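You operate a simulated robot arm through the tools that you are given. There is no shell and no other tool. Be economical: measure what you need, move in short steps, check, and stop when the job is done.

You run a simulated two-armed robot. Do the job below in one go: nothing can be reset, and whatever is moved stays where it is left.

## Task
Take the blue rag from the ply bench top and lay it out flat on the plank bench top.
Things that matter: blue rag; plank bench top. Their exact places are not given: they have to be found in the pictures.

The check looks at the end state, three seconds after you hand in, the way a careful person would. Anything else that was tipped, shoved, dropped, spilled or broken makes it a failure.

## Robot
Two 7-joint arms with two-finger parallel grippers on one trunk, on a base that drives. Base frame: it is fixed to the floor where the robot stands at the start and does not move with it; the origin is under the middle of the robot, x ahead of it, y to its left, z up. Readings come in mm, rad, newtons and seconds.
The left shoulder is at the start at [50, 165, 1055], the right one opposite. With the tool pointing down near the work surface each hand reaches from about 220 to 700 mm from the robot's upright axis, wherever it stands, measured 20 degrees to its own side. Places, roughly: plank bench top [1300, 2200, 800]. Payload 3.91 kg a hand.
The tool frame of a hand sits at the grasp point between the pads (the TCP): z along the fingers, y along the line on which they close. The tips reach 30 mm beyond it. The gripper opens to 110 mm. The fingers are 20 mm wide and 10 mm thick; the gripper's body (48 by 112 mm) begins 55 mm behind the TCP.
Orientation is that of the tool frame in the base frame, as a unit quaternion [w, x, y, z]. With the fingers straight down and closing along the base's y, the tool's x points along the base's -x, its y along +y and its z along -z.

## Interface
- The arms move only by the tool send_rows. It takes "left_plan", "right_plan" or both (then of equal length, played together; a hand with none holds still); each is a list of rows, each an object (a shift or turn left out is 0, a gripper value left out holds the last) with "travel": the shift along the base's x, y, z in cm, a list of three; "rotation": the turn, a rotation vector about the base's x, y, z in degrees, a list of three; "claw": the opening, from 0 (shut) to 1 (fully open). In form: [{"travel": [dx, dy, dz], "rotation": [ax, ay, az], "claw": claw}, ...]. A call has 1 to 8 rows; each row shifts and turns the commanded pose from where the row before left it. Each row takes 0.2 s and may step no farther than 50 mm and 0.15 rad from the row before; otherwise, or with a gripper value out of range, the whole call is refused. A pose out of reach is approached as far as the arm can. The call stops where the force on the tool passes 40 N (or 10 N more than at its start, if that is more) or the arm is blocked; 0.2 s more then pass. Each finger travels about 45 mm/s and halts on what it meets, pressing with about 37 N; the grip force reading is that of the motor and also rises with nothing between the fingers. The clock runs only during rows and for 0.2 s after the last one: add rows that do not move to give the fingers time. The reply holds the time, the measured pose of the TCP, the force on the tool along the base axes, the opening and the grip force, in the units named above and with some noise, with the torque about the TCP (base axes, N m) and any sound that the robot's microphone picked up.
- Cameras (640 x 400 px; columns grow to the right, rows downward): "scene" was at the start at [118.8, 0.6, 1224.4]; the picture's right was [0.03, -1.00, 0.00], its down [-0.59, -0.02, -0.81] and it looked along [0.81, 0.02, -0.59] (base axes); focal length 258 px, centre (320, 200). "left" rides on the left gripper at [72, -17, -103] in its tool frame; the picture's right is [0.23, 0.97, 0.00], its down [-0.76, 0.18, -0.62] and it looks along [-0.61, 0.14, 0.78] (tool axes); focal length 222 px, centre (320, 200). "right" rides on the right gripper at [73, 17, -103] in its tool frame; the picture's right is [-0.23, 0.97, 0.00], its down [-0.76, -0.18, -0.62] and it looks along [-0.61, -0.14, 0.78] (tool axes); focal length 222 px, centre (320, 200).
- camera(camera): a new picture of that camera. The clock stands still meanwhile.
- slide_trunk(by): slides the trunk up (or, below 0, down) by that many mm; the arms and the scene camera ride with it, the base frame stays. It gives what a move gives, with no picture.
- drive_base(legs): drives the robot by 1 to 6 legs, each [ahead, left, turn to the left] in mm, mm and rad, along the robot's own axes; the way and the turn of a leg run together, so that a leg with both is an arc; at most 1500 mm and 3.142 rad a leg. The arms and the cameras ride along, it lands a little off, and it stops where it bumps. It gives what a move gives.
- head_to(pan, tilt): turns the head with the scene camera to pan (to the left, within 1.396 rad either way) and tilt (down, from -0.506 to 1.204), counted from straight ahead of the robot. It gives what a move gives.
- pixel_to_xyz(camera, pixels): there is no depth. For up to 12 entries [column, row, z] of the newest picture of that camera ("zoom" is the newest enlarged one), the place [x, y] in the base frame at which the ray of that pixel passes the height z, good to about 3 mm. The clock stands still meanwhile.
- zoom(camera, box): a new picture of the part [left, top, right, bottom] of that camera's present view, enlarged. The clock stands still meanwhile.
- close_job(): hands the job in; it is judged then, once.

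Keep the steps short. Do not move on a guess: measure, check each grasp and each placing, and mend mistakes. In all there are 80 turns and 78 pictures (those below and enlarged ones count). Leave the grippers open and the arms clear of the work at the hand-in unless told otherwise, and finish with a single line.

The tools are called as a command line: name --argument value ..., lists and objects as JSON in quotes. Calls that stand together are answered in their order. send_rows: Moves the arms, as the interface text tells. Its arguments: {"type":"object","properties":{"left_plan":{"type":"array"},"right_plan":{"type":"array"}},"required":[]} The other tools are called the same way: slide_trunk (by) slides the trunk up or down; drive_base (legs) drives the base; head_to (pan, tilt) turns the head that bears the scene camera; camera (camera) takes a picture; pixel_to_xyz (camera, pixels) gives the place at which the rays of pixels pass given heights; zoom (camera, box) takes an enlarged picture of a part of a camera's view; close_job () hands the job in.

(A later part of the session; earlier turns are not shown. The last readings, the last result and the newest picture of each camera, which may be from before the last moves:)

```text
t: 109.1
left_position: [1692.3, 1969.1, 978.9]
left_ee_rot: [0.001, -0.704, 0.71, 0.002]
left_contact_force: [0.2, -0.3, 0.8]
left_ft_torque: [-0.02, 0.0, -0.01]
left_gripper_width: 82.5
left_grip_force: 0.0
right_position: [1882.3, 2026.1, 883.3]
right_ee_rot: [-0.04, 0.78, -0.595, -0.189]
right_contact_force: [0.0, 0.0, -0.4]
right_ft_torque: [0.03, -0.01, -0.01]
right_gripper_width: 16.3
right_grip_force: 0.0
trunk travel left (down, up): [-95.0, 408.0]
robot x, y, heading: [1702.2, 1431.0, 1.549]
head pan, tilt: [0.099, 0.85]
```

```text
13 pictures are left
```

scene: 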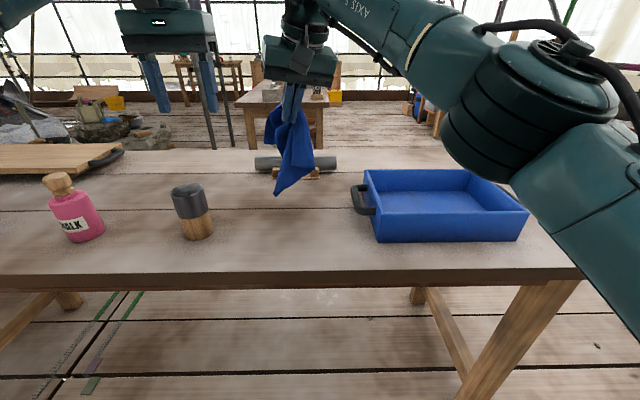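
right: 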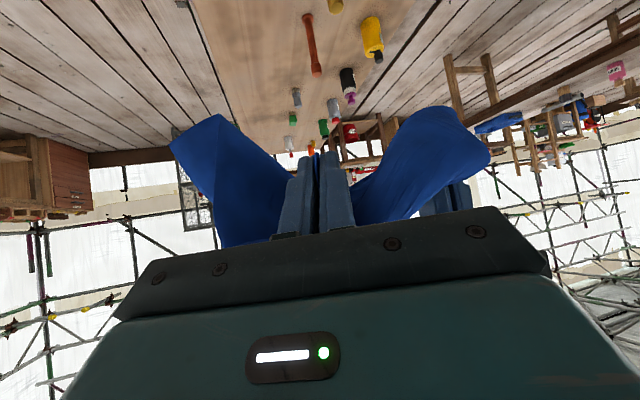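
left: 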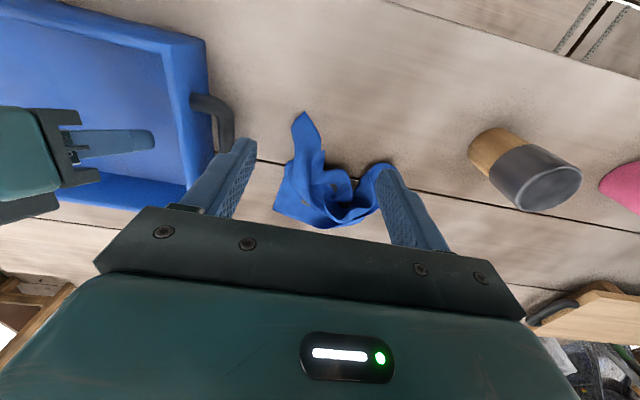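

The right hand rode down over the tray without touching it, so I'll raise it first. Then the left hand moves over A at (1707,2008) and descends to contact, straddling the strip.

send_rows --right_plan '[{"travel": [0, 0, 3]}, {"travel": [0, 0, 3]}, {"travel": [0, 0, 3]}, {"travel": [0, 0, 3]}, {"travel": [0, 0, 3]}, {}, {}, {}]' --left_plan '[{"travel": [0.8, 2, 0]}, {"travel": [0.7, 1.9, -1.5]}, {"travel": [0, 0, -3]}, {"travel": [0, 0, -3]}, {"travel": [0, 0, -3]}, {"travel": [0, 0, -2.5]}, {"travel": [0, 0, -1.3]}, {}]'

send_rows --left_plan '[{"travel": [0, 0, -0.3]}, {"travel": [0, 0, -0.1], "claw": 0.5}, {"claw": 0.3}, {"claw": 0.1}, {"claw": 0}, {}, {}, {}]'

camera --camera "left"

```text
t: 110.9
left_position: [1698.8, 1979.0, 830.2]
left_ee_rot: [0.003, -0.704, 0.71, 0.002]
left_contact_force: [-1.3, 3.7, 15.9]
left_ft_torque: [-0.04, 0.47, -0.37]
left_gripper_width: 82.6
left_grip_force: 0.1
left hand out of reach, approached as far as the arm can: row 1, 2
right_position: [1882.4, 2022.6, 1037.1]
right_ee_rot: [-0.041, 0.78, -0.595, -0.191]
right_contact_force: [0.2, -0.7, 0.6]
right_ft_torque: [0.0, -0.01, 0.01]
right_gripper_width: 16.6
right_grip_force: 0.1
trunk travel left (down, up): [-95.0, 408.0]
robot x, y, heading: [1698.5, 1429.5, 1.552]
head pan, tilt: [0.099, 0.85]
```

```text
t: 111.6
left_position: [1697.3, 1978.6, 830.1]
left_ee_rot: [0.006, -0.705, 0.709, 0.005]
left_contact_force: [-4.3, -1.0, 4.6]
left_ft_torque: [0.04, -0.23, 0.02]
left_gripper_width: 56.7
left_grip_force: 4.2
right_position: [1881.8, 2023.8, 1035.7]
right_ee_rot: [-0.042, 0.78, -0.595, -0.189]
right_contact_force: [0.6, -0.6, 0.4]
right_ft_torque: [0.03, 0.01, -0.01]
right_gripper_width: 16.5
right_grip_force: 0.1
trunk travel left (down, up): [-95.0, 408.0]
robot x, y, heading: [1697.9, 1429.0, 1.553]
head pan, tilt: [0.099, 0.85]
stopped in row 3 (left hand): the force on the tool passed its limit at 41 N (the readings are from after the stop); the commanded pose is now the measured one
```

```text
12 pictures are left
```

left: 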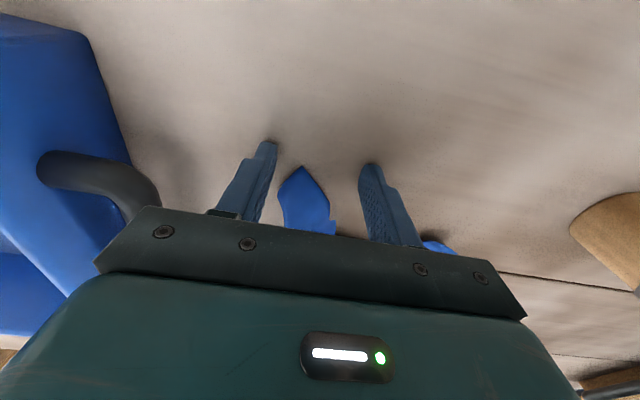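

The left hand ran out of reach at y≈1979, only touching the tip of A. I'll lift it clear, move the base a little closer and to the right, then come back over A.

send_rows --left_plan '[{"travel": [0, 0, 3], "claw": 0.7}, {"travel": [0, 0, 4]}, {"travel": [0, 0, 4]}, {"travel": [0, 0, 4]}, {}]'

drive_base --legs '[[35, -100, 0]]'

send_rows --left_plan '[{"travel": [-4, 0, 0]}, {"travel": [-4, 0, 0]}, {"travel": [-1, 0, 0]}, {}]'

```text
t: 112.8
left_position: [1698.8, 1974.0, 971.9]
left_ee_rot: [0.004, -0.704, 0.71, 0.004]
left_contact_force: [-0.1, 0.1, 1.1]
left_ft_torque: [-0.02, 0.01, -0.01]
left_gripper_width: 76.9
left_grip_force: 0.0
left hand out of reach, approached as far as the arm can: row 4
right_position: [1882.7, 2024.4, 1036.5]
right_ee_rot: [-0.041, 0.779, -0.596, -0.189]
right_contact_force: [-1.0, -0.1, -0.1]
right_ft_torque: [0.01, -0.01, 0.0]
right_gripper_width: 16.6
right_grip_force: 0.0
trunk travel left (down, up): [-95.0, 408.0]
robot x, y, heading: [1699.7, 1429.5, 1.554]
head pan, tilt: [0.099, 0.85]
```

```text
t: 114.3
left_position: [1802.8, 2008.9, 970.7]
left_ee_rot: [0.004, -0.705, 0.709, 0.003]
left_contact_force: [0.0, 0.5, -0.8]
left_ft_torque: [-0.03, -0.01, -0.04]
left_gripper_width: 76.9
left_grip_force: 0.1
right_position: [1985.6, 2058.7, 1036.4]
right_ee_rot: [-0.041, 0.78, -0.595, -0.189]
right_contact_force: [0.2, -0.5, 0.9]
right_ft_torque: [-0.02, -0.01, 0.0]
right_gripper_width: 16.6
right_grip_force: 0.0
trunk travel left (down, up): [-95.0, 408.0]
robot x, y, heading: [1801.6, 1461.1, 1.552]
head pan, tilt: [0.099, 0.85]
```

```text
t: 115.3
left_position: [1712.5, 2009.5, 967.8]
left_ee_rot: [0.004, -0.705, 0.709, 0.003]
left_contact_force: [0.6, -0.4, 0.7]
left_ft_torque: [0.02, -0.01, -0.03]
left_gripper_width: 77.1
left_grip_force: 0.1
right_position: [1984.5, 2058.9, 1035.8]
right_ee_rot: [-0.04, 0.78, -0.595, -0.189]
right_contact_force: [0.6, 0.3, 0.7]
right_ft_torque: [-0.08, -0.02, -0.02]
right_gripper_width: 16.6
right_grip_force: 0.1
trunk travel left (down, up): [-95.0, 408.0]
robot x, y, heading: [1798.9, 1463.2, 1.554]
head pan, tilt: [0.099, 0.85]
```

Now the left hand is over A with reach to spare. I'll descend to just above contact and close on the strip.

send_rows --left_plan '[{"travel": [-0.3, 0, -3]}, {"travel": [0, 0, -3]}, {"travel": [0, 0, -3]}, {"travel": [0, 0, -2.5]}, {"travel": [0, 0, -1.3]}, {"travel": [0, 0, -0.6]}, {}]'

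camera --camera "left"

```text
t: 116.9
left_position: [1708.1, 2008.1, 835.7]
left_ee_rot: [0.004, -0.705, 0.709, 0.004]
left_contact_force: [0.5, 0.0, -0.1]
left_ft_torque: [0.01, 0.0, -0.02]
left_gripper_width: 76.7
left_grip_force: 0.1
right_position: [1984.4, 2058.9, 1034.4]
right_ee_rot: [-0.042, 0.78, -0.594, -0.189]
right_contact_force: [0.7, -0.4, -0.1]
right_ft_torque: [0.0, 0.01, -0.01]
right_gripper_width: 16.5
right_grip_force: 0.1
trunk travel left (down, up): [-95.0, 408.0]
robot x, y, heading: [1799.4, 1463.7, 1.559]
head pan, tilt: [0.099, 0.85]
```

```text
11 pictures are left
```

left: 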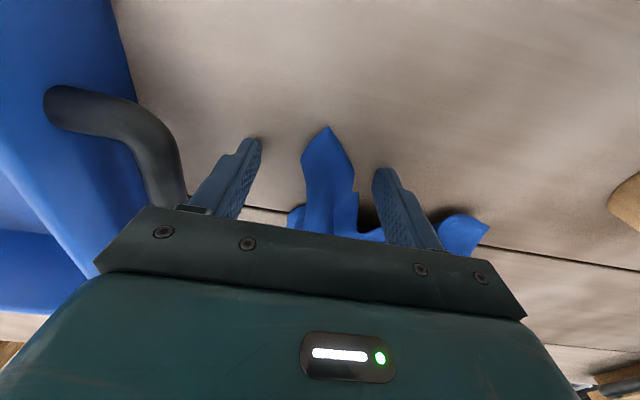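

The strip A is centred between the fingers. I'll close, then lift 80 mm.

send_rows --left_plan '[{"travel": [0, 0, -0.2], "claw": 0.5}, {"claw": 0.3}, {"claw": 0.1}, {"claw": 0}, {}, {}, {}]'

send_rows --left_plan '[{"travel": [0, 0, 2]}, {"travel": [0, 0, 4]}, {"travel": [0, 0, 4]}, {"travel": [0, 0, 4]}, {"travel": [0, 0, 4]}, {"travel": [0, 0, 4]}, {}, {}]'

head_to --pan 0.15 --tilt 0.6

zoom --camera "scene" --box '[200, 80, 440, 240]'

```text
t: 118.5
left_position: [1709.0, 2008.3, 833.9]
left_ee_rot: [0.004, -0.706, 0.709, 0.004]
left_contact_force: [0.2, 0.8, 0.6]
left_ft_torque: [-0.01, -0.03, -0.01]
left_gripper_width: 2.9
left_grip_force: 37.0
right_position: [1984.2, 2058.3, 1035.4]
right_ee_rot: [-0.041, 0.78, -0.595, -0.19]
right_contact_force: [-0.1, -0.7, -0.1]
right_ft_torque: [0.0, 0.01, -0.01]
right_gripper_width: 16.3
right_grip_force: 0.0
trunk travel left (down, up): [-95.0, 408.0]
robot x, y, heading: [1802.8, 1459.7, 1.554]
head pan, tilt: [0.099, 0.85]
```

```text
t: 120.3
left_position: [1712.6, 1986.0, 1044.2]
left_ee_rot: [0.005, -0.705, 0.709, 0.005]
left_contact_force: [0.9, 0.7, 0.3]
left_ft_torque: [-0.01, 0.01, -0.04]
left_gripper_width: 2.5
left_grip_force: 37.1
left hand out of reach, approached as far as the arm can: row 6
right_position: [1984.0, 2059.2, 1035.2]
right_ee_rot: [-0.04, 0.78, -0.595, -0.189]
right_contact_force: [0.1, 0.4, 0.8]
right_ft_torque: [0.04, 0.0, -0.03]
right_gripper_width: 16.7
right_grip_force: 0.1
trunk travel left (down, up): [-95.0, 408.0]
robot x, y, heading: [1798.3, 1464.1, 1.556]
head pan, tilt: [0.099, 0.85]
```

```text
t: 121.1
left_position: [1712.6, 1986.4, 1045.0]
left_ee_rot: [0.005, -0.705, 0.709, 0.005]
left_contact_force: [0.9, -0.2, -0.7]
left_ft_torque: [0.0, -0.02, -0.02]
left_gripper_width: 2.5
left_grip_force: 37.4
right_position: [1984.6, 2059.0, 1036.2]
right_ee_rot: [-0.04, 0.78, -0.595, -0.189]
right_contact_force: [-0.9, -0.2, 0.6]
right_ft_torque: [0.02, 0.0, -0.03]
right_gripper_width: 16.1
right_grip_force: 0.1
trunk travel left (down, up): [-95.0, 408.0]
robot x, y, heading: [1798.7, 1464.6, 1.549]
head pan, tilt: [0.15, 0.6]
```

```text
2.50 times, centred on (320, 160) of scene
```

zoom: 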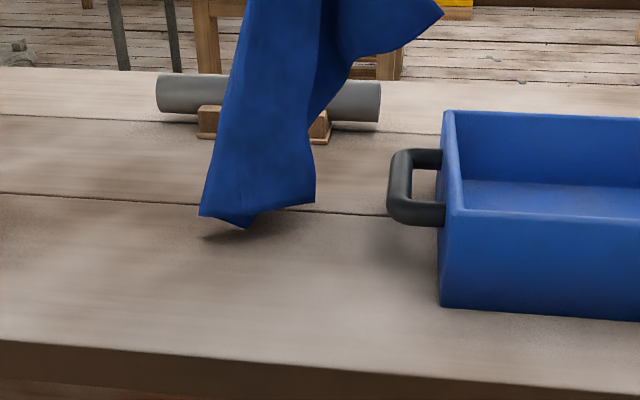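

The left hand holds the rag and it hangs well open, with another corner sticking out to the right. I'll take a full view.

head_to --pan 0.1 --tilt 0.35

zoom --camera "scene" --box '[200, 80, 440, 260]'

pixel_to_xyz --camera "zoom" --pixels '[[320, 200, 1000], [320, 200, 950], [420, 200, 1000], [320, 250, 950], [320, 300, 900], [420, 250, 950]]'

```text
t: 121.9
left_position: [1712.5, 1987.5, 1044.1]
left_ee_rot: [0.005, -0.706, 0.709, 0.004]
left_contact_force: [-0.1, -0.9, -0.2]
left_ft_torque: [-0.02, 0.01, -0.01]
left_gripper_width: 2.4
left_grip_force: 36.8
right_position: [1985.7, 2059.6, 1035.8]
right_ee_rot: [-0.041, 0.78, -0.595, -0.189]
right_contact_force: [-0.1, 0.3, -0.3]
right_ft_torque: [-0.01, -0.01, 0.02]
right_gripper_width: 16.6
right_grip_force: 0.1
trunk travel left (down, up): [-95.0, 408.0]
robot x, y, heading: [1799.7, 1462.3, 1.56]
head pan, tilt: [0.099, 0.351]
```

```text
2.22 times, centred on (320, 170) of scene
```

zoom: 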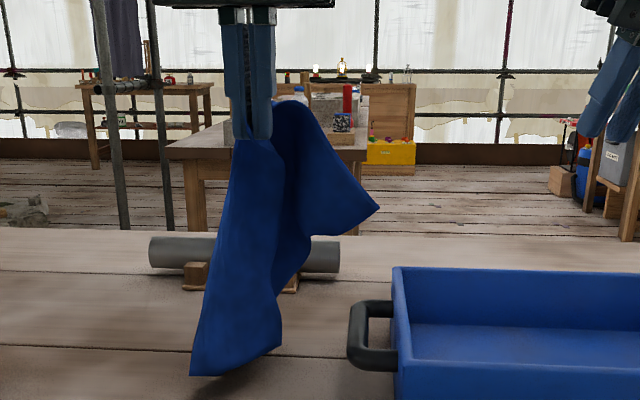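

```text
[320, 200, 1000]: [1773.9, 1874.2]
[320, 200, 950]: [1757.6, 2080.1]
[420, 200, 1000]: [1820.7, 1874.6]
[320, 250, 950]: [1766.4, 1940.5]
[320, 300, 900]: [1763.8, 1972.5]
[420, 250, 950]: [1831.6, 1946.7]
```

A free corner C is at zoom (378,208). I'll triangulate it with the left camera.

pixel_to_xyz --camera "zoom" --pixels '[[378, 208, 940], [378, 208, 950], [378, 208, 960], [378, 208, 970], [340, 160, 970], [340, 160, 980], [340, 160, 990], [300, 105, 1010], [300, 105, 1020]]'

camera --camera "left"

```text
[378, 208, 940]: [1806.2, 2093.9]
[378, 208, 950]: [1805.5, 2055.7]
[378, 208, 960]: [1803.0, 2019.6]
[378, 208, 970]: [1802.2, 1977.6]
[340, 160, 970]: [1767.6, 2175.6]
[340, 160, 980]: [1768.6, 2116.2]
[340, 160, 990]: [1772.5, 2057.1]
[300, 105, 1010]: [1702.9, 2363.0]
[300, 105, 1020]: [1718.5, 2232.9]
```

```text
8 pictures are left
```

left: 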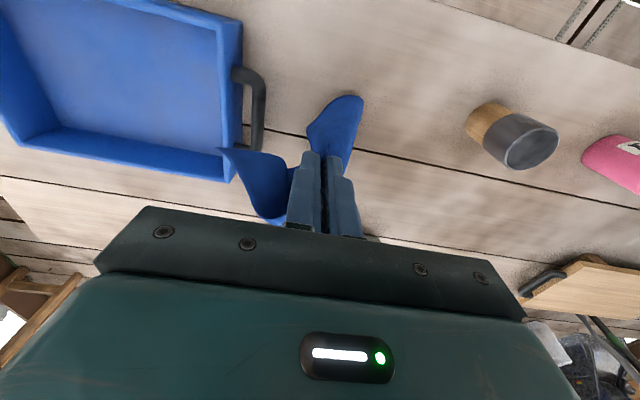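

pixel_to_xyz --camera "left" --pixels '[[222, 148, 950], [222, 148, 960], [222, 148, 970], [245, 158, 980], [280, 160, 990], [265, 215, 1000], [340, 97, 830]]'

```text
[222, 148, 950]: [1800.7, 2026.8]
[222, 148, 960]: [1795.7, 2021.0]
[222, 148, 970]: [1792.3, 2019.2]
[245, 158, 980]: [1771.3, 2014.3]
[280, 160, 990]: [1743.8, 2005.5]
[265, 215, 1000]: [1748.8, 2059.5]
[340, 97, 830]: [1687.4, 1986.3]
```

C is at ≈(1798,2021,959), and its flap runs back toward (1755,2055,995). The right hand will approach from the right with fingers tilted left and down, closing along y. First I'll reorient it while it's clear.

send_rows --right_plan '[{"rotation": [-5.7, -4.8, 0], "travel": [0, 0, 1]}, {"rotation": [-5.7, -4.8, 0], "travel": [0, 0, 1]}, {"rotation": [-5.7, -4.8, 0], "travel": [0, 0, 1]}, {"rotation": [0, 0, -8.1]}, {"rotation": [0, 0, -8.1]}, {"rotation": [0, 0, -8.1]}, {"rotation": [0, 0, -8.1]}, {"rotation": [0, 0, -8.1]}]'

send_rows --right_plan '[{"rotation": [0, 0, -8.1], "claw": 0.5}, {"rotation": [0, 0, -8.1]}, {"rotation": [0, 0, -8.1]}, {"rotation": [0, 0, -8.1]}, {"rotation": [0, 0, -8.1]}, {"rotation": [0, 0, -8.1]}, {"rotation": [0, 0, -8.1]}, {"rotation": [0, 0, -8.1]}]'

send_rows --right_plan '[{"rotation": [0, 7.5, 0], "travel": [-1.5, 0, 0]}, {"rotation": [0, 7.5, 0], "travel": [-1.5, 0, 0]}, {"rotation": [0, 7.5, 0], "travel": [-1.5, 0, 0]}, {"rotation": [0, 7.5, 0], "travel": [-1.5, 0, 0]}, {"rotation": [0, 7.5, 0], "travel": [-1.5, 0, 0]}, {"rotation": [0, 7.5, 0], "travel": [-1.5, 0, 0]}, {}]'

```text
t: 123.7
left_position: [1713.9, 1986.0, 1043.7]
left_ee_rot: [0.004, -0.705, 0.709, 0.004]
left_contact_force: [0.2, 0.1, 0.0]
left_ft_torque: [-0.04, 0.0, -0.07]
left_gripper_width: 2.6
left_grip_force: 37.1
right_position: [1951.6, 1998.1, 1023.0]
right_ee_rot: [-0.002, -0.534, 0.845, 0.0]
right_contact_force: [-0.3, 0.0, 0.3]
right_ft_torque: [0.01, 0.01, 0.0]
right_gripper_width: 16.7
right_grip_force: 0.1
right hand out of reach, approached as far as the arm can: row 1, 2, 3
trunk travel left (down, up): [-95.0, 408.0]
robot x, y, heading: [1801.1, 1461.9, 1.554]
head pan, tilt: [0.099, 0.351]
```

```text
t: 125.5
left_position: [1712.3, 1986.8, 1044.4]
left_ee_rot: [0.005, -0.705, 0.709, 0.005]
left_contact_force: [1.1, -0.6, 0.4]
left_ft_torque: [0.02, -0.03, -0.03]
left_gripper_width: 2.7
left_grip_force: 36.8
right_position: [1953.4, 1996.9, 1023.5]
right_ee_rot: [-0.002, 0.002, 1.0, 0.002]
right_contact_force: [-0.3, -0.4, -1.2]
right_ft_torque: [0.0, 0.01, 0.0]
right_gripper_width: 54.9
right_grip_force: 0.1
trunk travel left (down, up): [-95.0, 408.0]
robot x, y, heading: [1799.7, 1466.4, 1.557]
head pan, tilt: [0.099, 0.351]
```

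```text
t: 127.1
left_position: [1713.1, 1986.8, 1043.3]
left_ee_rot: [0.005, -0.705, 0.709, 0.004]
left_contact_force: [-0.1, -0.9, -0.4]
left_ft_torque: [-0.03, -0.04, -0.05]
left_gripper_width: 2.9
left_grip_force: 36.7
right_position: [1861.2, 1997.1, 1024.3]
right_ee_rot: [-0.384, 0.0, 0.924, 0.001]
right_contact_force: [-0.9, -0.6, -0.4]
right_ft_torque: [-0.01, -0.02, -0.05]
right_gripper_width: 55.0
right_grip_force: 0.1
trunk travel left (down, up): [-95.0, 408.0]
robot x, y, heading: [1798.0, 1463.0, 1.554]
head pan, tilt: [0.099, 0.351]
```

The orientation is right. I'll move to y≈2032 and advance along the finger direction so that C enters between the fingers.

send_rows --right_plan '[{"travel": [0, 2, 0]}, {"travel": [0, 1.5, 0]}, {"travel": [-1.6, 0, -1.2]}, {"travel": [-1.6, 0, -1.2]}, {"travel": [-1.6, 0, -1.2]}, {"travel": [-1.5, 0, -1.2]}, {}]'

zoom --camera "scene" --box '[200, 80, 440, 260]'

camera --camera "right"

```text
t: 128.7
left_position: [1713.1, 1986.8, 1043.0]
left_ee_rot: [0.004, -0.705, 0.709, 0.005]
left_contact_force: [0.0, -0.1, -0.6]
left_ft_torque: [-0.01, -0.06, -0.04]
left_gripper_width: 2.7
left_grip_force: 36.7
right_position: [1798.4, 2032.7, 974.2]
right_ee_rot: [-0.383, 0.001, 0.924, 0.002]
right_contact_force: [-0.2, -0.8, 0.3]
right_ft_torque: [-0.02, -0.01, -0.01]
right_gripper_width: 54.9
right_grip_force: 0.1
trunk travel left (down, up): [-95.0, 408.0]
robot x, y, heading: [1800.3, 1467.2, 1.554]
head pan, tilt: [0.099, 0.351]
```

```text
2.22 times, centred on (320, 170) of scene
```

zoom: 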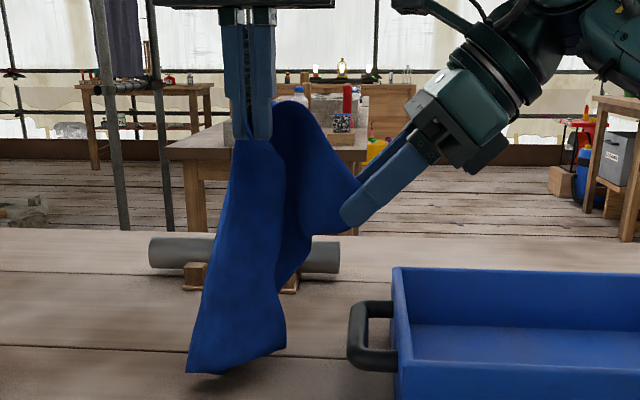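

```text
6 pictures are left
```

right: 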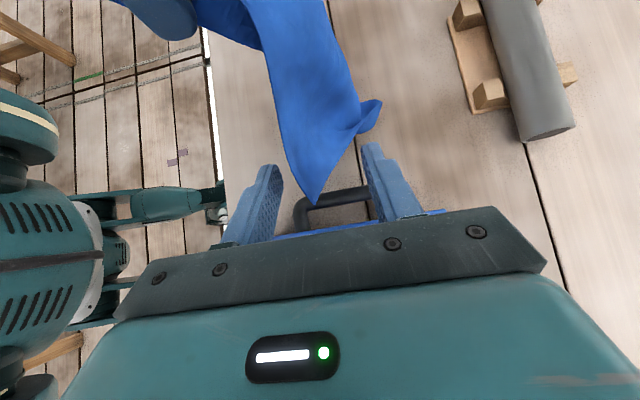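

C sits neatly between the fingers. I'll close, then move the right hand out and up gently in small steps to stretch the edge, watching the force.

send_rows --right_plan '[{"claw": 0.2}, {"claw": 0}, {}, {}, {"travel": [1, -0.5, 1]}, {"travel": [1, -1, 1]}, {"travel": [1, -1, 1]}, {}]'

send_rows --right_plan '[{"travel": [1, -1, 1]}, {"travel": [1, -1, 1]}, {"travel": [0.8, 0, 0.8]}, {}]'

```text
t: 130.5
left_position: [1712.2, 1986.8, 1044.8]
left_ee_rot: [0.005, -0.705, 0.709, 0.005]
left_contact_force: [-0.1, -0.2, 0.1]
left_ft_torque: [0.02, 0.01, -0.03]
left_gripper_width: 2.7
left_grip_force: 37.0
right_position: [1829.3, 2005.9, 1004.4]
right_ee_rot: [-0.384, 0.0, 0.924, 0.001]
right_contact_force: [-0.8, 0.3, 0.1]
right_ft_torque: [-0.01, -0.02, -0.01]
right_gripper_width: 2.0
right_grip_force: 37.6
trunk travel left (down, up): [-95.0, 408.0]
robot x, y, heading: [1796.0, 1464.7, 1.56]
head pan, tilt: [0.099, 0.351]
```

```text
t: 131.5
left_position: [1714.5, 1985.4, 1044.7]
left_ee_rot: [0.005, -0.704, 0.71, 0.002]
left_contact_force: [21.0, -5.4, 2.5]
left_ft_torque: [-0.1, -0.46, -0.59]
left_gripper_width: 3.2
left_grip_force: 37.2
right_position: [1856.0, 1987.1, 1033.3]
right_ee_rot: [-0.383, -0.001, 0.924, 0.0]
right_contact_force: [-22.7, 4.7, -2.3]
right_ft_torque: [0.03, -0.1, -0.12]
right_gripper_width: 1.9
right_grip_force: 36.3
trunk travel left (down, up): [-95.0, 408.0]
robot x, y, heading: [1802.7, 1464.9, 1.555]
head pan, tilt: [0.099, 0.351]
```

The edge is now taut between the hands (tips about 120 mm apart, 21 N). I'll ease off 7 mm and look.

send_rows --right_plan '[{"travel": [-0.7, 0, 0]}, {}, {}, {}]'

zoom --camera "scene" --box '[200, 80, 440, 260]'

```text
t: 132.5
left_position: [1712.9, 1988.4, 1044.2]
left_ee_rot: [0.005, -0.706, 0.709, 0.003]
left_contact_force: [14.2, -3.7, 1.5]
left_ft_torque: [-0.02, -0.29, -0.39]
left_gripper_width: 3.2
left_grip_force: 37.1
right_position: [1849.5, 1987.3, 1032.3]
right_ee_rot: [-0.383, 0.001, 0.924, 0.001]
right_contact_force: [-14.2, 4.2, -1.8]
right_ft_torque: [0.04, -0.11, -0.13]
right_gripper_width: 2.2
right_grip_force: 37.7
trunk travel left (down, up): [-95.0, 408.0]
robot x, y, heading: [1799.0, 1464.4, 1.556]
head pan, tilt: [0.099, 0.351]
```

```text
2.22 times, centred on (320, 170) of scene
```

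zoom: 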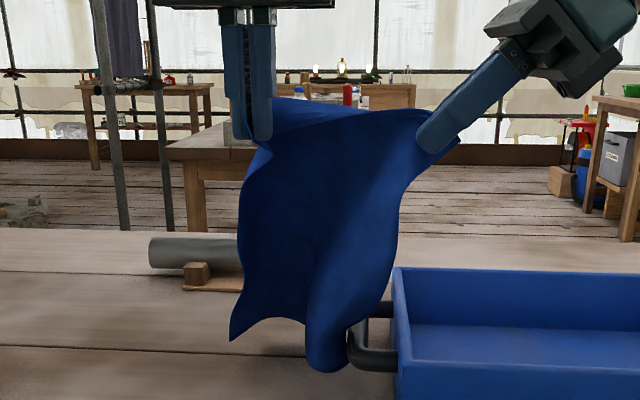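

The rag now hangs as an almost flat sheet between the hands. I'll raise the trunk so it clears the bench and drive left so it's centred in the free patch. Then I'll pull the hands toward the robot so that the bottom edge will land near the front of the patch. The right hand also tilts closer to vertical so it stays clear of the tray.

slide_trunk --by 120

drive_base --legs '[[0, 135, 0]]'

send_rows --left_plan '[{"travel": [0, -2, 0]}, {"travel": [0, -2.5, 0]}, {"travel": [0, -2.5, 0]}, {"travel": [0, -2.5, 0]}, {}, {}]' --right_plan '[{"travel": [-0.3, -2, 0.2], "rotation": [0, -6.2, 0]}, {"travel": [-0.3, -2.5, 0.2], "rotation": [0, -6.2, 0]}, {"travel": [-0.3, -2.5, 0.2], "rotation": [0, -6.2, 0]}, {"travel": [-0.3, -2.5, 0.1], "rotation": [0, -6.2, 0]}, {}, {}]'

```text
t: 134.0
left_position: [1712.6, 1987.3, 1164.6]
left_ee_rot: [0.005, -0.705, 0.709, 0.003]
left_contact_force: [12.4, -3.2, 1.7]
left_ft_torque: [-0.08, -0.3, -0.37]
left_gripper_width: 2.9
left_grip_force: 37.4
right_position: [1849.6, 1987.2, 1152.6]
right_ee_rot: [-0.384, 0.001, 0.924, 0.001]
right_contact_force: [-13.5, 3.9, -1.4]
right_ft_torque: [0.03, -0.07, -0.11]
right_gripper_width: 2.0
right_grip_force: 36.5
trunk travel left (down, up): [-215.0, 288.0]
robot x, y, heading: [1803.7, 1463.3, 1.554]
head pan, tilt: [0.099, 0.351]
```

```text
t: 135.8
left_position: [1576.3, 1989.1, 1165.0]
left_ee_rot: [0.005, -0.706, 0.708, 0.003]
left_contact_force: [12.9, -2.7, 0.7]
left_ft_torque: [-0.09, -0.27, -0.34]
left_gripper_width: 2.5
left_grip_force: 36.8
right_position: [1715.2, 1989.9, 1152.4]
right_ee_rot: [-0.384, -0.001, 0.923, 0.001]
right_contact_force: [-13.5, 2.9, -1.7]
right_ft_torque: [0.03, -0.03, -0.07]
right_gripper_width: 2.2
right_grip_force: 37.2
trunk travel left (down, up): [-215.0, 288.0]
robot x, y, heading: [1663.8, 1466.6, 1.562]
head pan, tilt: [0.099, 0.351]
```

```text
t: 137.2
left_position: [1576.2, 1894.3, 1163.7]
left_ee_rot: [0.005, -0.706, 0.708, 0.003]
left_contact_force: [0.2, 0.1, -0.1]
left_ft_torque: [-0.01, -0.02, -0.02]
left_gripper_width: 2.6
left_grip_force: 37.0
right_position: [1701.6, 1894.4, 1159.8]
right_ee_rot: [-0.176, -0.001, 0.984, -0.001]
right_contact_force: [0.6, 1.0, -0.4]
right_ft_torque: [0.01, 0.0, 0.02]
right_gripper_width: 2.0
right_grip_force: 37.1
trunk travel left (down, up): [-215.0, 288.0]
robot x, y, heading: [1663.8, 1465.5, 1.558]
head pan, tilt: [0.099, 0.351]
```

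The tension has gone, so I'll restore it slightly (+5 mm). I'll go straight down to touch, then down and away together so the sheet lays out in front of the hands.

send_rows --left_plan '[{"travel": [0, -0.6, -3.3]}, {"travel": [0, 0, -3.3]}, {"travel": [0, 0, -3.3]}, {}, {"travel": [0, 2, -2.3]}, {"travel": [0, 2.3, -2.4]}, {"travel": [0, 2.3, -2.4]}, {}]' --right_plan '[{"travel": [0.5, -0.6, -3.3]}, {"travel": [0, 0, -3.3]}, {"travel": [0, 0, -3.3]}, {}, {"travel": [0, 2, -2.3]}, {"travel": [0, 2.3, -2.4]}, {"travel": [0, 2.3, -2.4]}, {}]'

head_to --pan 0.05 --tilt 0.75

zoom --camera "scene" --box '[200, 80, 440, 260]'

```text
t: 139.0
left_position: [1577.7, 1952.2, 993.3]
left_ee_rot: [0.005, -0.705, 0.709, 0.004]
left_contact_force: [1.3, -0.9, -0.2]
left_ft_torque: [-0.03, -0.01, -0.06]
left_gripper_width: 2.7
left_grip_force: 36.7
right_position: [1707.3, 1952.1, 987.9]
right_ee_rot: [-0.176, -0.001, 0.984, -0.001]
right_contact_force: [-1.6, 0.9, 0.2]
right_ft_torque: [0.0, 0.03, -0.03]
right_gripper_width: 1.9
right_grip_force: 37.1
trunk travel left (down, up): [-215.0, 288.0]
robot x, y, heading: [1665.2, 1465.6, 1.557]
head pan, tilt: [0.099, 0.351]
```

```text
t: 139.9
left_position: [1578.9, 1953.1, 994.1]
left_ee_rot: [0.005, -0.706, 0.708, 0.003]
left_contact_force: [-0.1, 0.2, -0.2]
left_ft_torque: [-0.02, -0.05, -0.06]
left_gripper_width: 2.7
left_grip_force: 37.0
right_position: [1706.0, 1952.5, 987.8]
right_ee_rot: [-0.177, -0.001, 0.984, 0.0]
right_contact_force: [-0.3, 1.0, -0.8]
right_ft_torque: [-0.01, 0.01, -0.01]
right_gripper_width: 1.8
right_grip_force: 37.4
trunk travel left (down, up): [-215.0, 288.0]
robot x, y, heading: [1665.0, 1461.4, 1.557]
head pan, tilt: [0.051, 0.75]
```

```text
2.22 times, centred on (320, 170) of scene
```

zoom: 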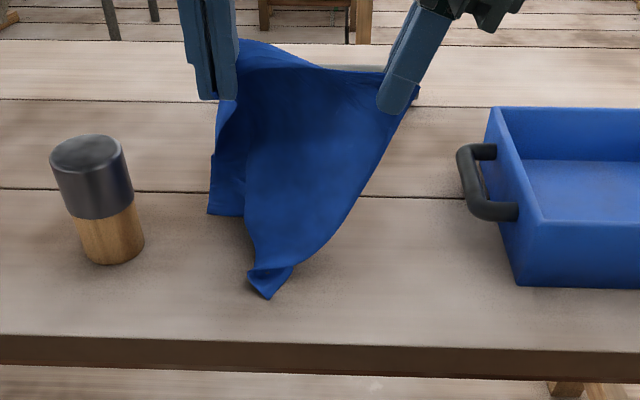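

The lower corner has landed with a small fold. I'll continue down and away so the tail drags straight.

send_rows --left_plan '[{"travel": [0, 2.6, -1.6]}, {"travel": [0, 2.6, -2]}, {"travel": [0, 2.4, -2.4]}, {"travel": [0, 2.2, -2.4]}, {"travel": [0, 2.2, -2.4]}, {"travel": [0, 2, -2.4]}, {"travel": [0, 1.5, -2.2]}, {}]' --right_plan '[{"travel": [0, 2.6, -1.6]}, {"travel": [0, 2.6, -2]}, {"travel": [0, 2.4, -2.4]}, {"travel": [0, 2.2, -2.4]}, {"travel": [0, 2.2, -2.4]}, {"travel": [0, 2, -2.4]}, {"travel": [0, 1.5, -1.8]}, {}]'

zoom --camera "scene" --box '[200, 60, 440, 240]'

```text
t: 141.7
left_position: [1578.1, 2109.9, 842.4]
left_ee_rot: [0.005, -0.705, 0.709, 0.005]
left_contact_force: [2.5, -1.3, 0.4]
left_ft_torque: [0.01, -0.03, -0.12]
left_gripper_width: 2.8
left_grip_force: 37.1
right_position: [1707.1, 2108.6, 841.4]
right_ee_rot: [-0.176, -0.002, 0.984, 0.001]
right_contact_force: [-2.5, 1.0, 1.8]
right_ft_torque: [0.03, 0.06, -0.03]
right_gripper_width: 1.6
right_grip_force: 36.8
trunk travel left (down, up): [-215.0, 288.0]
robot x, y, heading: [1667.6, 1461.5, 1.563]
head pan, tilt: [0.051, 0.75]
```

```text
2.22 times, centred on (320, 150) of scene
```

zoom: 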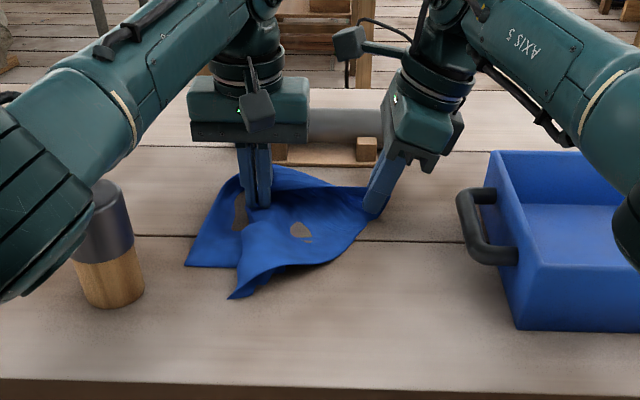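

The rag is mostly down and the hands are about 10 mm above the bench. I'll measure its visible outline.

pixel_to_xyz --camera "zoom" --pixels '[[188, 265, 803], [232, 298, 803], [250, 270, 805], [330, 262, 805], [378, 215, 805], [275, 167, 805], [225, 190, 805], [335, 187, 805], [240, 205, 800], [300, 230, 800], [85, 300, 800], [140, 300, 800]]'

```text
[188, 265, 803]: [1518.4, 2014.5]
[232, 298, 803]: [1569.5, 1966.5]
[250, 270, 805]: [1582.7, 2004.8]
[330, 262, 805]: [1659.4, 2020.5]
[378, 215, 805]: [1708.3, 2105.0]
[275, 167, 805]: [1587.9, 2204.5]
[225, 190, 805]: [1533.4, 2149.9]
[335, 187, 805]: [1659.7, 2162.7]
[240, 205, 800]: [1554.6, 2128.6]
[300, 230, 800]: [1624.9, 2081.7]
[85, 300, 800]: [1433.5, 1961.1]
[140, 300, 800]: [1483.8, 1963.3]
```

I'll lower both to the bench and open only the left hand, keeping the right holding corner C. Then the left rises clear and I look from its side.

send_rows --left_plan '[{"travel": [0, 0, -0.7]}, {"claw": 0.2}, {"claw": 0.3}, {}, {"travel": [0, 0, 3]}, {"travel": [0, 0, 4]}, {"travel": [0, 0, 4]}, {"travel": [0, -2, 4]}]' --right_plan '[{"travel": [0, 0, -0.9]}, {"travel": [0, 0, -0.2]}, {}, {}, {}, {}, {}, {}]'

zoom --camera "scene" --box '[200, 60, 440, 240]'

```text
t: 143.5
left_position: [1577.1, 2085.1, 984.5]
left_ee_rot: [0.005, -0.706, 0.709, 0.005]
left_contact_force: [0.7, -0.1, -1.2]
left_ft_torque: [0.01, 0.01, 0.0]
left_gripper_width: 32.7
left_grip_force: 0.1
left hand out of reach, approached as far as the arm can: row 7, 8
right_position: [1707.6, 2106.4, 833.1]
right_ee_rot: [-0.177, -0.001, 0.984, 0.003]
right_contact_force: [4.3, -0.6, 25.2]
right_ft_torque: [-0.05, -0.16, 0.01]
right_gripper_width: 1.9
right_grip_force: 36.6
trunk travel left (down, up): [-215.0, 288.0]
robot x, y, heading: [1661.9, 1465.2, 1.56]
head pan, tilt: [0.051, 0.75]
```

```text
2.22 times, centred on (320, 150) of scene
```

zoom: 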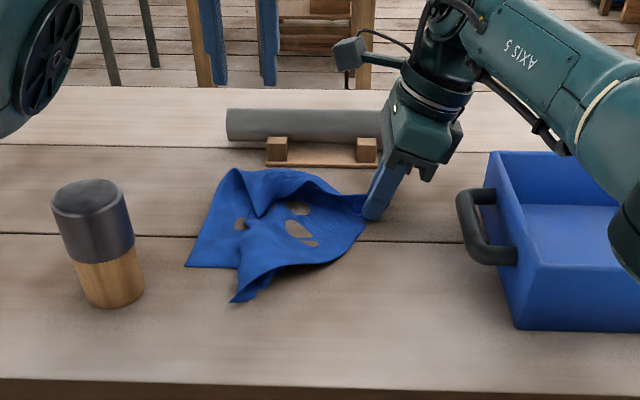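

Much better: only a pleat remains, running from the middle (262,210) to the front flap (235,300), because the left and right sides are too close together. I'll pin C with the right hand. Then I'll press the closed left fingers on the left part at about (1545,2100) and draw it 45 mm to the left.

send_rows --left_plan '[{"travel": [-1.6, 0.8, -2], "claw": 0}, {"travel": [-1.6, 0.8, -3]}, {"travel": [0, 0, -4]}, {"travel": [0, 0, -3]}, {"travel": [0, 0, -1.8]}, {"travel": [0, 0, -1]}, {"travel": [0, 0, -0.5]}, {}]'

send_rows --left_plan '[{"travel": [-0.8, 0.2, -0.1]}, {"travel": [-1, 0.2, 0]}, {"travel": [-1, 0.2, 0]}, {"travel": [-1, 0.2, 0]}, {"travel": [-0.8, 0.1, 0]}, {}]'

```text
t: 145.3
left_position: [1547.5, 2117.8, 834.2]
left_ee_rot: [0.004, -0.706, 0.708, 0.004]
left_contact_force: [-0.5, 0.0, 0.5]
left_ft_torque: [-0.02, 0.03, -0.03]
left_gripper_width: 0.1
left_grip_force: 37.3
left hand out of reach, approached as far as the arm can: row 3, 5
right_position: [1707.2, 2109.0, 833.7]
right_ee_rot: [-0.177, -0.001, 0.984, 0.004]
right_contact_force: [5.2, 1.3, 23.8]
right_ft_torque: [0.0, -0.15, -0.02]
right_gripper_width: 1.9
right_grip_force: 37.4
trunk travel left (down, up): [-215.0, 288.0]
robot x, y, heading: [1662.1, 1461.8, 1.559]
head pan, tilt: [0.051, 0.75]
```

```text
t: 146.7
left_position: [1500.8, 2125.7, 832.3]
left_ee_rot: [0.006, -0.706, 0.708, 0.005]
left_contact_force: [0.4, -0.6, 0.0]
left_ft_torque: [0.02, 0.01, -0.03]
left_gripper_width: 0.0
left_grip_force: 37.3
right_position: [1707.7, 2108.5, 833.2]
right_ee_rot: [-0.176, -0.001, 0.984, 0.003]
right_contact_force: [5.8, -0.3, 24.5]
right_ft_torque: [0.05, -0.16, -0.01]
right_gripper_width: 1.8
right_grip_force: 37.3
trunk travel left (down, up): [-215.0, 288.0]
robot x, y, heading: [1667.0, 1467.5, 1.558]
head pan, tilt: [0.051, 0.75]
```

There was no pressing force, so the fingers skimmed over it. I'll go back, press properly first, and check the force.

send_rows --left_plan '[{"travel": [0, 0, 2]}, {"travel": [2.3, -0.8, 0]}, {"travel": [2.3, -0.8, 0]}, {"travel": [0, 0, -1.6]}, {"travel": [0, 0, -0.6]}, {"travel": [0, 0, -0.3]}, {}]'

```text
t: 148.3
left_position: [1549.9, 2118.3, 831.6]
left_ee_rot: [0.008, -0.706, 0.708, 0.006]
left_contact_force: [1.2, -2.0, 23.5]
left_ft_torque: [-0.15, -0.25, -0.08]
left_gripper_width: 0.0
left_grip_force: 36.5
left hand out of reach, approached as far as the arm can: row 1, 2, 3, 6
right_position: [1706.7, 2107.8, 832.7]
right_ee_rot: [-0.177, -0.001, 0.984, 0.003]
right_contact_force: [0.3, 3.9, 17.0]
right_ft_torque: [0.1, -0.04, 0.0]
right_gripper_width: 1.9
right_grip_force: 37.1
trunk travel left (down, up): [-215.0, 288.0]
robot x, y, heading: [1666.5, 1464.8, 1.559]
head pan, tilt: [0.051, 0.75]
```

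The left hand is pressing with 23 N. Now I'll drag it 45 mm to the left.

send_rows --left_plan '[{"travel": [-0.8, 0, 0]}, {"travel": [-1, 0, 0]}, {"travel": [-1, 0, 0]}, {"travel": [-1, 0, 0]}, {"travel": [-0.8, 0, 0]}, {}]'

```text
t: 149.7
left_position: [1502.6, 2124.2, 831.8]
left_ee_rot: [0.005, -0.705, 0.709, 0.006]
left_contact_force: [6.0, -1.7, 17.1]
left_ft_torque: [-0.18, -0.13, 0.02]
left_gripper_width: 0.1
left_grip_force: 36.8
left hand out of reach, approached as far as the arm can: row 2, 5
right_position: [1706.8, 2107.0, 831.1]
right_ee_rot: [-0.177, -0.002, 0.984, 0.002]
right_contact_force: [-3.3, 1.6, 19.2]
right_ft_torque: [0.05, 0.1, 0.0]
right_gripper_width: 1.9
right_grip_force: 36.7
trunk travel left (down, up): [-215.0, 288.0]
robot x, y, heading: [1666.1, 1462.1, 1.557]
head pan, tilt: [0.051, 0.75]
```

There's tension between the hands now (6 N), so the pleat is being pulled out. I'll keep the left pinned, release C with the right and lift it clear, then look at the front flap.

send_rows --right_plan '[{"claw": 0.12}, {}, {}, {"travel": [0, 0, 3]}, {"travel": [0, 0, 4]}, {"travel": [0, -1, 4]}, {"travel": [2, -2, 2]}, {}]'

zoom --camera "scene" --box '[200, 60, 440, 240]'

pixel_to_xyz --camera "zoom" --pixels '[[180, 265, 802], [240, 300, 802], [260, 280, 802], [300, 280, 802], [340, 260, 802], [380, 200, 802], [300, 170, 802], [220, 170, 802], [300, 230, 802], [200, 220, 802], [350, 300, 802]]'

```text
t: 151.5
left_position: [1502.6, 2125.5, 832.0]
left_ee_rot: [0.005, -0.706, 0.708, 0.005]
left_contact_force: [0.0, -4.4, 22.7]
left_ft_torque: [-0.28, 0.06, -0.04]
left_gripper_width: 0.0
left_grip_force: 37.1
right_position: [1728.5, 2075.3, 959.0]
right_ee_rot: [-0.177, -0.001, 0.984, 0.002]
right_contact_force: [0.8, 0.0, 0.3]
right_ft_torque: [0.02, 0.01, -0.01]
right_gripper_width: 13.4
right_grip_force: 0.0
trunk travel left (down, up): [-215.0, 288.0]
robot x, y, heading: [1664.3, 1464.0, 1.557]
head pan, tilt: [0.051, 0.75]
```

```text
2.22 times, centred on (320, 150) of scene
```

zoom: 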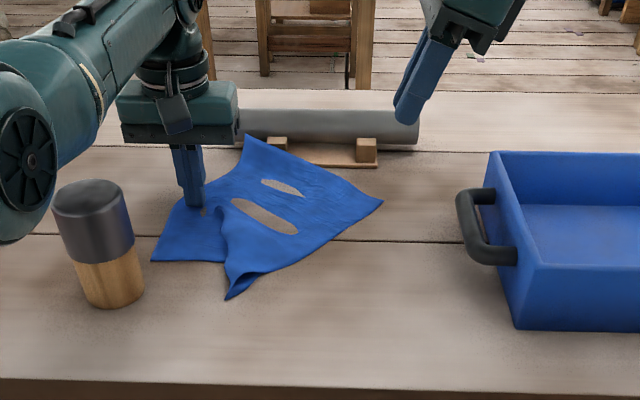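

```text
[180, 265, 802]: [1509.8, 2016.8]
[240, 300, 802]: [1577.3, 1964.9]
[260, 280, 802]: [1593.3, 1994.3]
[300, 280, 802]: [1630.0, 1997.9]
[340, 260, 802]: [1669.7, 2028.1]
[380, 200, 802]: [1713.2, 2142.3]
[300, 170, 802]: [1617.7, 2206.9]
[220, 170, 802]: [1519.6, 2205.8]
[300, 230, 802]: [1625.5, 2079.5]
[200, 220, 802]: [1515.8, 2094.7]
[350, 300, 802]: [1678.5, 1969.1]
```

The back edge has opened out. What remains is the front flap P2 at (1563,1967), which should lie about 80 mm further right and 40 mm toward the robot. With the left still pinning, the right hand closes, moves over P2 and presses.

send_rows --right_plan '[{"travel": [-3.5, -2.3, 0], "claw": 0}, {"travel": [-3.5, -2.3, 0]}, {"travel": [-3.5, -2.3, 0]}, {"travel": [-3.5, -2.3, -2]}, {"travel": [0, 0, -4]}, {"travel": [0, 0, -3.5]}, {"travel": [0, 0, -2]}, {"travel": [0, 0, -0.8]}]'

send_rows --right_plan '[{"travel": [0, 0, -0.4]}, {"travel": [0, 0, -0.2]}, {}]'

```text
t: 153.3
left_position: [1503.0, 2126.3, 831.6]
left_ee_rot: [0.006, -0.706, 0.708, 0.005]
left_contact_force: [-0.8, -3.5, 23.0]
left_ft_torque: [-0.33, 0.1, -0.01]
left_gripper_width: 0.2
left_grip_force: 36.8
right_position: [1587.2, 1986.9, 838.1]
right_ee_rot: [-0.177, -0.001, 0.984, 0.002]
right_contact_force: [0.4, -0.1, -0.4]
right_ft_torque: [0.01, 0.0, -0.02]
right_gripper_width: 0.0
right_grip_force: 36.6
trunk travel left (down, up): [-215.0, 288.0]
robot x, y, heading: [1667.4, 1466.3, 1.56]
head pan, tilt: [0.051, 0.75]
```

```text
t: 154.1
left_position: [1502.9, 2124.7, 832.7]
left_ee_rot: [0.006, -0.706, 0.708, 0.005]
left_contact_force: [-2.1, -2.1, 20.7]
left_ft_torque: [-0.23, 0.07, -0.03]
left_gripper_width: 0.0
left_grip_force: 37.2
right_position: [1587.7, 1984.9, 832.9]
right_ee_rot: [-0.177, -0.002, 0.984, 0.002]
right_contact_force: [-0.3, 0.0, 9.0]
right_ft_torque: [0.05, 0.02, -0.04]
right_gripper_width: 0.0
right_grip_force: 36.8
trunk travel left (down, up): [-215.0, 288.0]
robot x, y, heading: [1664.4, 1462.6, 1.556]
head pan, tilt: [0.051, 0.75]
```

It's pressing with 9 N. I'll press a little more and drag right and toward the robot in small rows.

send_rows --right_plan '[{"travel": [0, 0, -0.1]}, {"travel": [1.2, -0.5, 0]}, {"travel": [1.3, -0.6, 0]}, {"travel": [1.3, -0.6, 0]}, {"travel": [1.3, -0.6, 0]}, {"travel": [1.3, -0.6, 0]}, {"travel": [1.2, -0.6, 0]}, {}]'

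```text
t: 155.9
left_position: [1503.2, 2125.2, 833.0]
left_ee_rot: [0.007, -0.706, 0.708, 0.005]
left_contact_force: [2.6, 1.0, 19.6]
left_ft_torque: [-0.11, -0.04, 0.03]
left_gripper_width: 0.0
left_grip_force: 37.2
right_position: [1661.3, 1951.5, 830.8]
right_ee_rot: [-0.181, -0.002, 0.983, 0.004]
right_contact_force: [-14.7, 4.9, 21.0]
right_ft_torque: [0.14, 0.45, 0.07]
right_gripper_width: 0.0
right_grip_force: 37.4
trunk travel left (down, up): [-215.0, 288.0]
robot x, y, heading: [1667.6, 1466.2, 1.555]
head pan, tilt: [0.051, 0.75]
```

The drag ended taut (15 N), so the pleat should be drawn out. I'll lift both hands straight up and clear, opening them, then take the last picture.

send_rows --left_plan '[{"travel": [0, 0, 2]}, {"travel": [0, -1, 4]}, {"travel": [-1, -2, 4]}, {"travel": [-3, -2, 3]}, {"travel": [-4, -2, 2]}, {"travel": [-4, -2, 0]}, {"claw": 0.6}, {}]' --right_plan '[{"travel": [0, 0, 2]}, {"travel": [0, 0, 4]}, {"travel": [0, 0, 4]}, {"travel": [2, 0, 4]}, {"travel": [4, -1, 2]}, {"travel": [4, -1, 2]}, {"travel": [4, -1, 0], "claw": 0.6}, {}]'

zoom --camera "scene" --box '[200, 60, 440, 240]'

pixel_to_xyz --camera "zoom" --pixels '[[150, 260, 802], [180, 265, 802], [220, 265, 802], [260, 265, 802], [300, 290, 802], [340, 300, 802], [380, 200, 802], [250, 140, 802], [200, 200, 802], [240, 220, 802], [300, 250, 802], [240, 170, 802]]'

```text
t: 157.7
left_position: [1383.4, 2097.7, 994.8]
left_ee_rot: [0.004, -0.706, 0.709, 0.003]
left_contact_force: [-0.3, 0.0, -0.1]
left_ft_torque: [0.03, -0.01, 0.0]
left_gripper_width: 50.6
left_grip_force: 0.1
left hand out of reach, approached as far as the arm can: row 2, 3, 4, 5, 6
right_position: [1804.5, 1924.6, 1008.8]
right_ee_rot: [-0.177, -0.002, 0.984, 0.0]
right_contact_force: [-0.8, -0.1, -0.5]
right_ft_torque: [0.04, 0.01, 0.03]
right_gripper_width: 50.2
right_grip_force: 0.1
trunk travel left (down, up): [-215.0, 288.0]
robot x, y, heading: [1667.1, 1466.0, 1.558]
head pan, tilt: [0.051, 0.75]
```

```text
2.22 times, centred on (320, 150) of scene
```

zoom: 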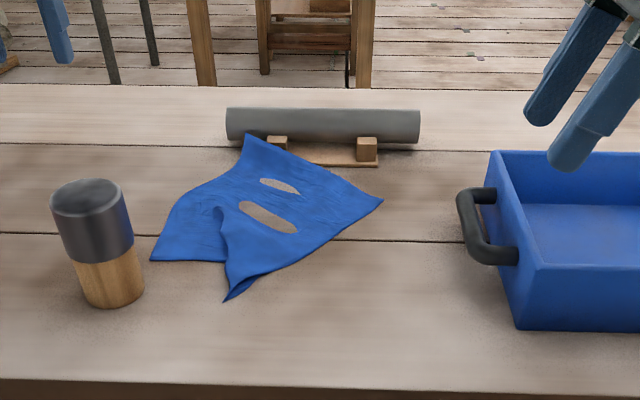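

```text
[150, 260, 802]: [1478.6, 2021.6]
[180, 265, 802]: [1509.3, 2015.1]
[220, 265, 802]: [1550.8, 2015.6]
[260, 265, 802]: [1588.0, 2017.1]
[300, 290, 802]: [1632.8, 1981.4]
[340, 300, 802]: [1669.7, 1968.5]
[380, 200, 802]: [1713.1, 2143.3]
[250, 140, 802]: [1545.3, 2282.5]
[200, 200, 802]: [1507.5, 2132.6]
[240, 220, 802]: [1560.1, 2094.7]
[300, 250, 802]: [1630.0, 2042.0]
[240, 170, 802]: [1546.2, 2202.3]
```

P2 didn't follow, because the fingers slid over it. Measured corners: A≈(1545,2250), C≈(1716,2143), P1≈(1479,2021), P2≈(1563,1963). A–C, C–P2 and A–P1 are all at full length, and only P1–P2 is short (100 instead of 205 mm). So P2 belongs at about (1648,1918). The flap tip is narrow and raised, so I'll pinch it with the left hand (closing along x), as worked for corner A. First I'll bring the left hand over it.

send_rows --left_plan '[{"travel": [3.2, -2, 0], "claw": 0.55}, {"travel": [3.2, -2, 0]}, {"travel": [3.2, -2, 0]}, {"travel": [3.2, -2, 0]}, {"travel": [3, -2, 0]}, {"travel": [3, -1.8, 0]}, {}, {}]' --right_plan '[{"travel": [2, -1, 2]}, {"travel": [2, -1, 2]}, {}, {}, {}, {}, {}, {}]'

```text
t: 159.5
left_position: [1582.6, 2072.3, 1023.7]
left_ee_rot: [0.005, -0.706, 0.708, 0.004]
left_contact_force: [-1.0, 0.2, 0.4]
left_ft_torque: [0.02, 0.03, 0.01]
left_gripper_width: 60.8
left_grip_force: 0.0
left hand out of reach, approached as far as the arm can: row 1, 2, 3, 4, 5, 6
right_position: [1841.4, 1904.7, 1049.7]
right_ee_rot: [-0.176, 0.0, 0.984, 0.0]
right_contact_force: [0.1, 0.2, -0.8]
right_ft_torque: [0.0, 0.0, 0.0]
right_gripper_width: 66.0
right_grip_force: 0.0
trunk travel left (down, up): [-215.0, 288.0]
robot x, y, heading: [1667.4, 1467.7, 1.559]
head pan, tilt: [0.051, 0.75]
```

The left hand is at (1583,2072,1024). I'll correct to (1571,1980) and come down partway, then check.

send_rows --left_plan '[{"travel": [-0.6, -2.5, -2]}, {"travel": [-0.6, -2.5, -2]}, {"travel": [0, -2.2, -2]}, {"travel": [0, -2, -2]}, {"travel": [0, 0, -3]}, {"travel": [0, 0, -3]}, {}]'

```text
t: 161.1
left_position: [1597.0, 2096.0, 937.7]
left_ee_rot: [0.003, -0.706, 0.708, 0.004]
left_contact_force: [-0.9, -0.2, -0.1]
left_ft_torque: [0.0, 0.03, -0.02]
left_gripper_width: 60.5
left_grip_force: 0.0
left hand out of reach, approached as far as the arm can: row 1, 2, 3, 4, 5, 6
right_position: [1842.6, 1904.8, 1049.9]
right_ee_rot: [-0.176, -0.001, 0.984, -0.001]
right_contact_force: [0.5, 0.5, -0.3]
right_ft_torque: [-0.02, -0.03, -0.01]
right_gripper_width: 66.2
right_grip_force: 0.0
trunk travel left (down, up): [-215.0, 288.0]
robot x, y, heading: [1662.2, 1461.8, 1.562]
head pan, tilt: [0.051, 0.75]
```

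The arm is stuck at its reach boundary. I'll pull it straight back with larger steps to leave it.

send_rows --left_plan '[{"travel": [0, -4.5, 0]}, {"travel": [0, -4.5, 0]}, {}]'

```text
t: 161.9
left_position: [1611.9, 2086.4, 952.3]
left_ee_rot: [0.004, -0.706, 0.708, 0.005]
left_contact_force: [-0.5, 0.4, 0.6]
left_ft_torque: [0.0, 0.0, 0.01]
left_gripper_width: 60.4
left_grip_force: 0.2
left hand out of reach, approached as far as the arm can: row 1, 2
right_position: [1843.4, 1904.0, 1050.5]
right_ee_rot: [-0.176, 0.0, 0.984, 0.0]
right_contact_force: [0.0, -0.6, 0.1]
right_ft_torque: [-0.02, 0.0, 0.02]
right_gripper_width: 65.8
right_grip_force: 0.0
trunk travel left (down, up): [-215.0, 288.0]
robot x, y, heading: [1669.7, 1462.0, 1.558]
head pan, tilt: [0.051, 0.75]
```

The left hand's pose is usable as it is, so I'll let the base and trunk position it: back 106 mm and left 41 mm to bring it over P2.

drive_base --legs '[[-106, 41, 0]]'

slide_trunk --by -95

```text
t: 163.1
left_position: [1567.6, 1979.4, 951.6]
left_ee_rot: [0.005, -0.707, 0.708, 0.004]
left_contact_force: [0.0, -1.5, -0.1]
left_ft_torque: [0.01, 0.02, 0.03]
left_gripper_width: 60.5
left_grip_force: 0.0
right_position: [1799.7, 1798.0, 1049.8]
right_ee_rot: [-0.176, -0.001, 0.984, 0.001]
right_contact_force: [0.4, -0.3, 0.6]
right_ft_torque: [0.06, 0.03, 0.0]
right_gripper_width: 65.9
right_grip_force: 0.0
trunk travel left (down, up): [-215.0, 288.0]
robot x, y, heading: [1626.6, 1361.4, 1.557]
head pan, tilt: [0.051, 0.75]
```

```text
t: 164.4
left_position: [1568.3, 1980.7, 856.5]
left_ee_rot: [0.004, -0.707, 0.708, 0.004]
left_contact_force: [-0.3, -0.7, -0.1]
left_ft_torque: [-0.03, 0.01, 0.0]
left_gripper_width: 60.4
left_grip_force: 0.1
right_position: [1800.5, 1797.8, 954.7]
right_ee_rot: [-0.176, -0.002, 0.984, 0.0]
right_contact_force: [0.3, 0.2, 0.0]
right_ft_torque: [-0.01, 0.01, 0.01]
right_gripper_width: 66.0
right_grip_force: 0.0
trunk travel left (down, up): [-120.0, 383.0]
robot x, y, heading: [1621.4, 1358.7, 1.556]
head pan, tilt: [0.051, 0.75]
```

The hand is right over P2 at (1568,1980). I'll come down the last 22 mm and close on the flap.

slide_trunk --by -22

send_rows --left_plan '[{"claw": 0.4}, {"claw": 0.2}, {"claw": 0}, {}, {}, {}]'

```text
t: 165.1
left_position: [1569.0, 1980.1, 834.8]
left_ee_rot: [0.004, -0.706, 0.708, 0.004]
left_contact_force: [0.2, -0.5, 0.0]
left_ft_torque: [0.01, 0.0, -0.01]
left_gripper_width: 60.5
left_grip_force: 0.2
right_position: [1800.1, 1797.8, 933.2]
right_ee_rot: [-0.176, -0.002, 0.984, 0.0]
right_contact_force: [-0.4, 0.0, -0.8]
right_ft_torque: [0.01, 0.0, 0.01]
right_gripper_width: 65.8
right_grip_force: 0.1
trunk travel left (down, up): [-98.0, 405.0]
robot x, y, heading: [1625.2, 1356.7, 1.555]
head pan, tilt: [0.051, 0.75]
```

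```text
t: 166.5
left_position: [1568.6, 1980.0, 832.8]
left_ee_rot: [0.004, -0.706, 0.708, 0.004]
left_contact_force: [-1.0, 0.2, 0.7]
left_ft_torque: [0.0, -0.02, 0.01]
left_gripper_width: 1.9
left_grip_force: 36.7
right_position: [1799.7, 1798.4, 932.7]
right_ee_rot: [-0.176, -0.001, 0.984, 0.0]
right_contact_force: [0.3, -0.5, 0.7]
right_ft_torque: [0.0, 0.01, 0.02]
right_gripper_width: 66.3
right_grip_force: 0.1
trunk travel left (down, up): [-98.0, 405.0]
robot x, y, heading: [1620.9, 1355.0, 1.558]
head pan, tilt: [0.051, 0.75]
5 turns are left
```

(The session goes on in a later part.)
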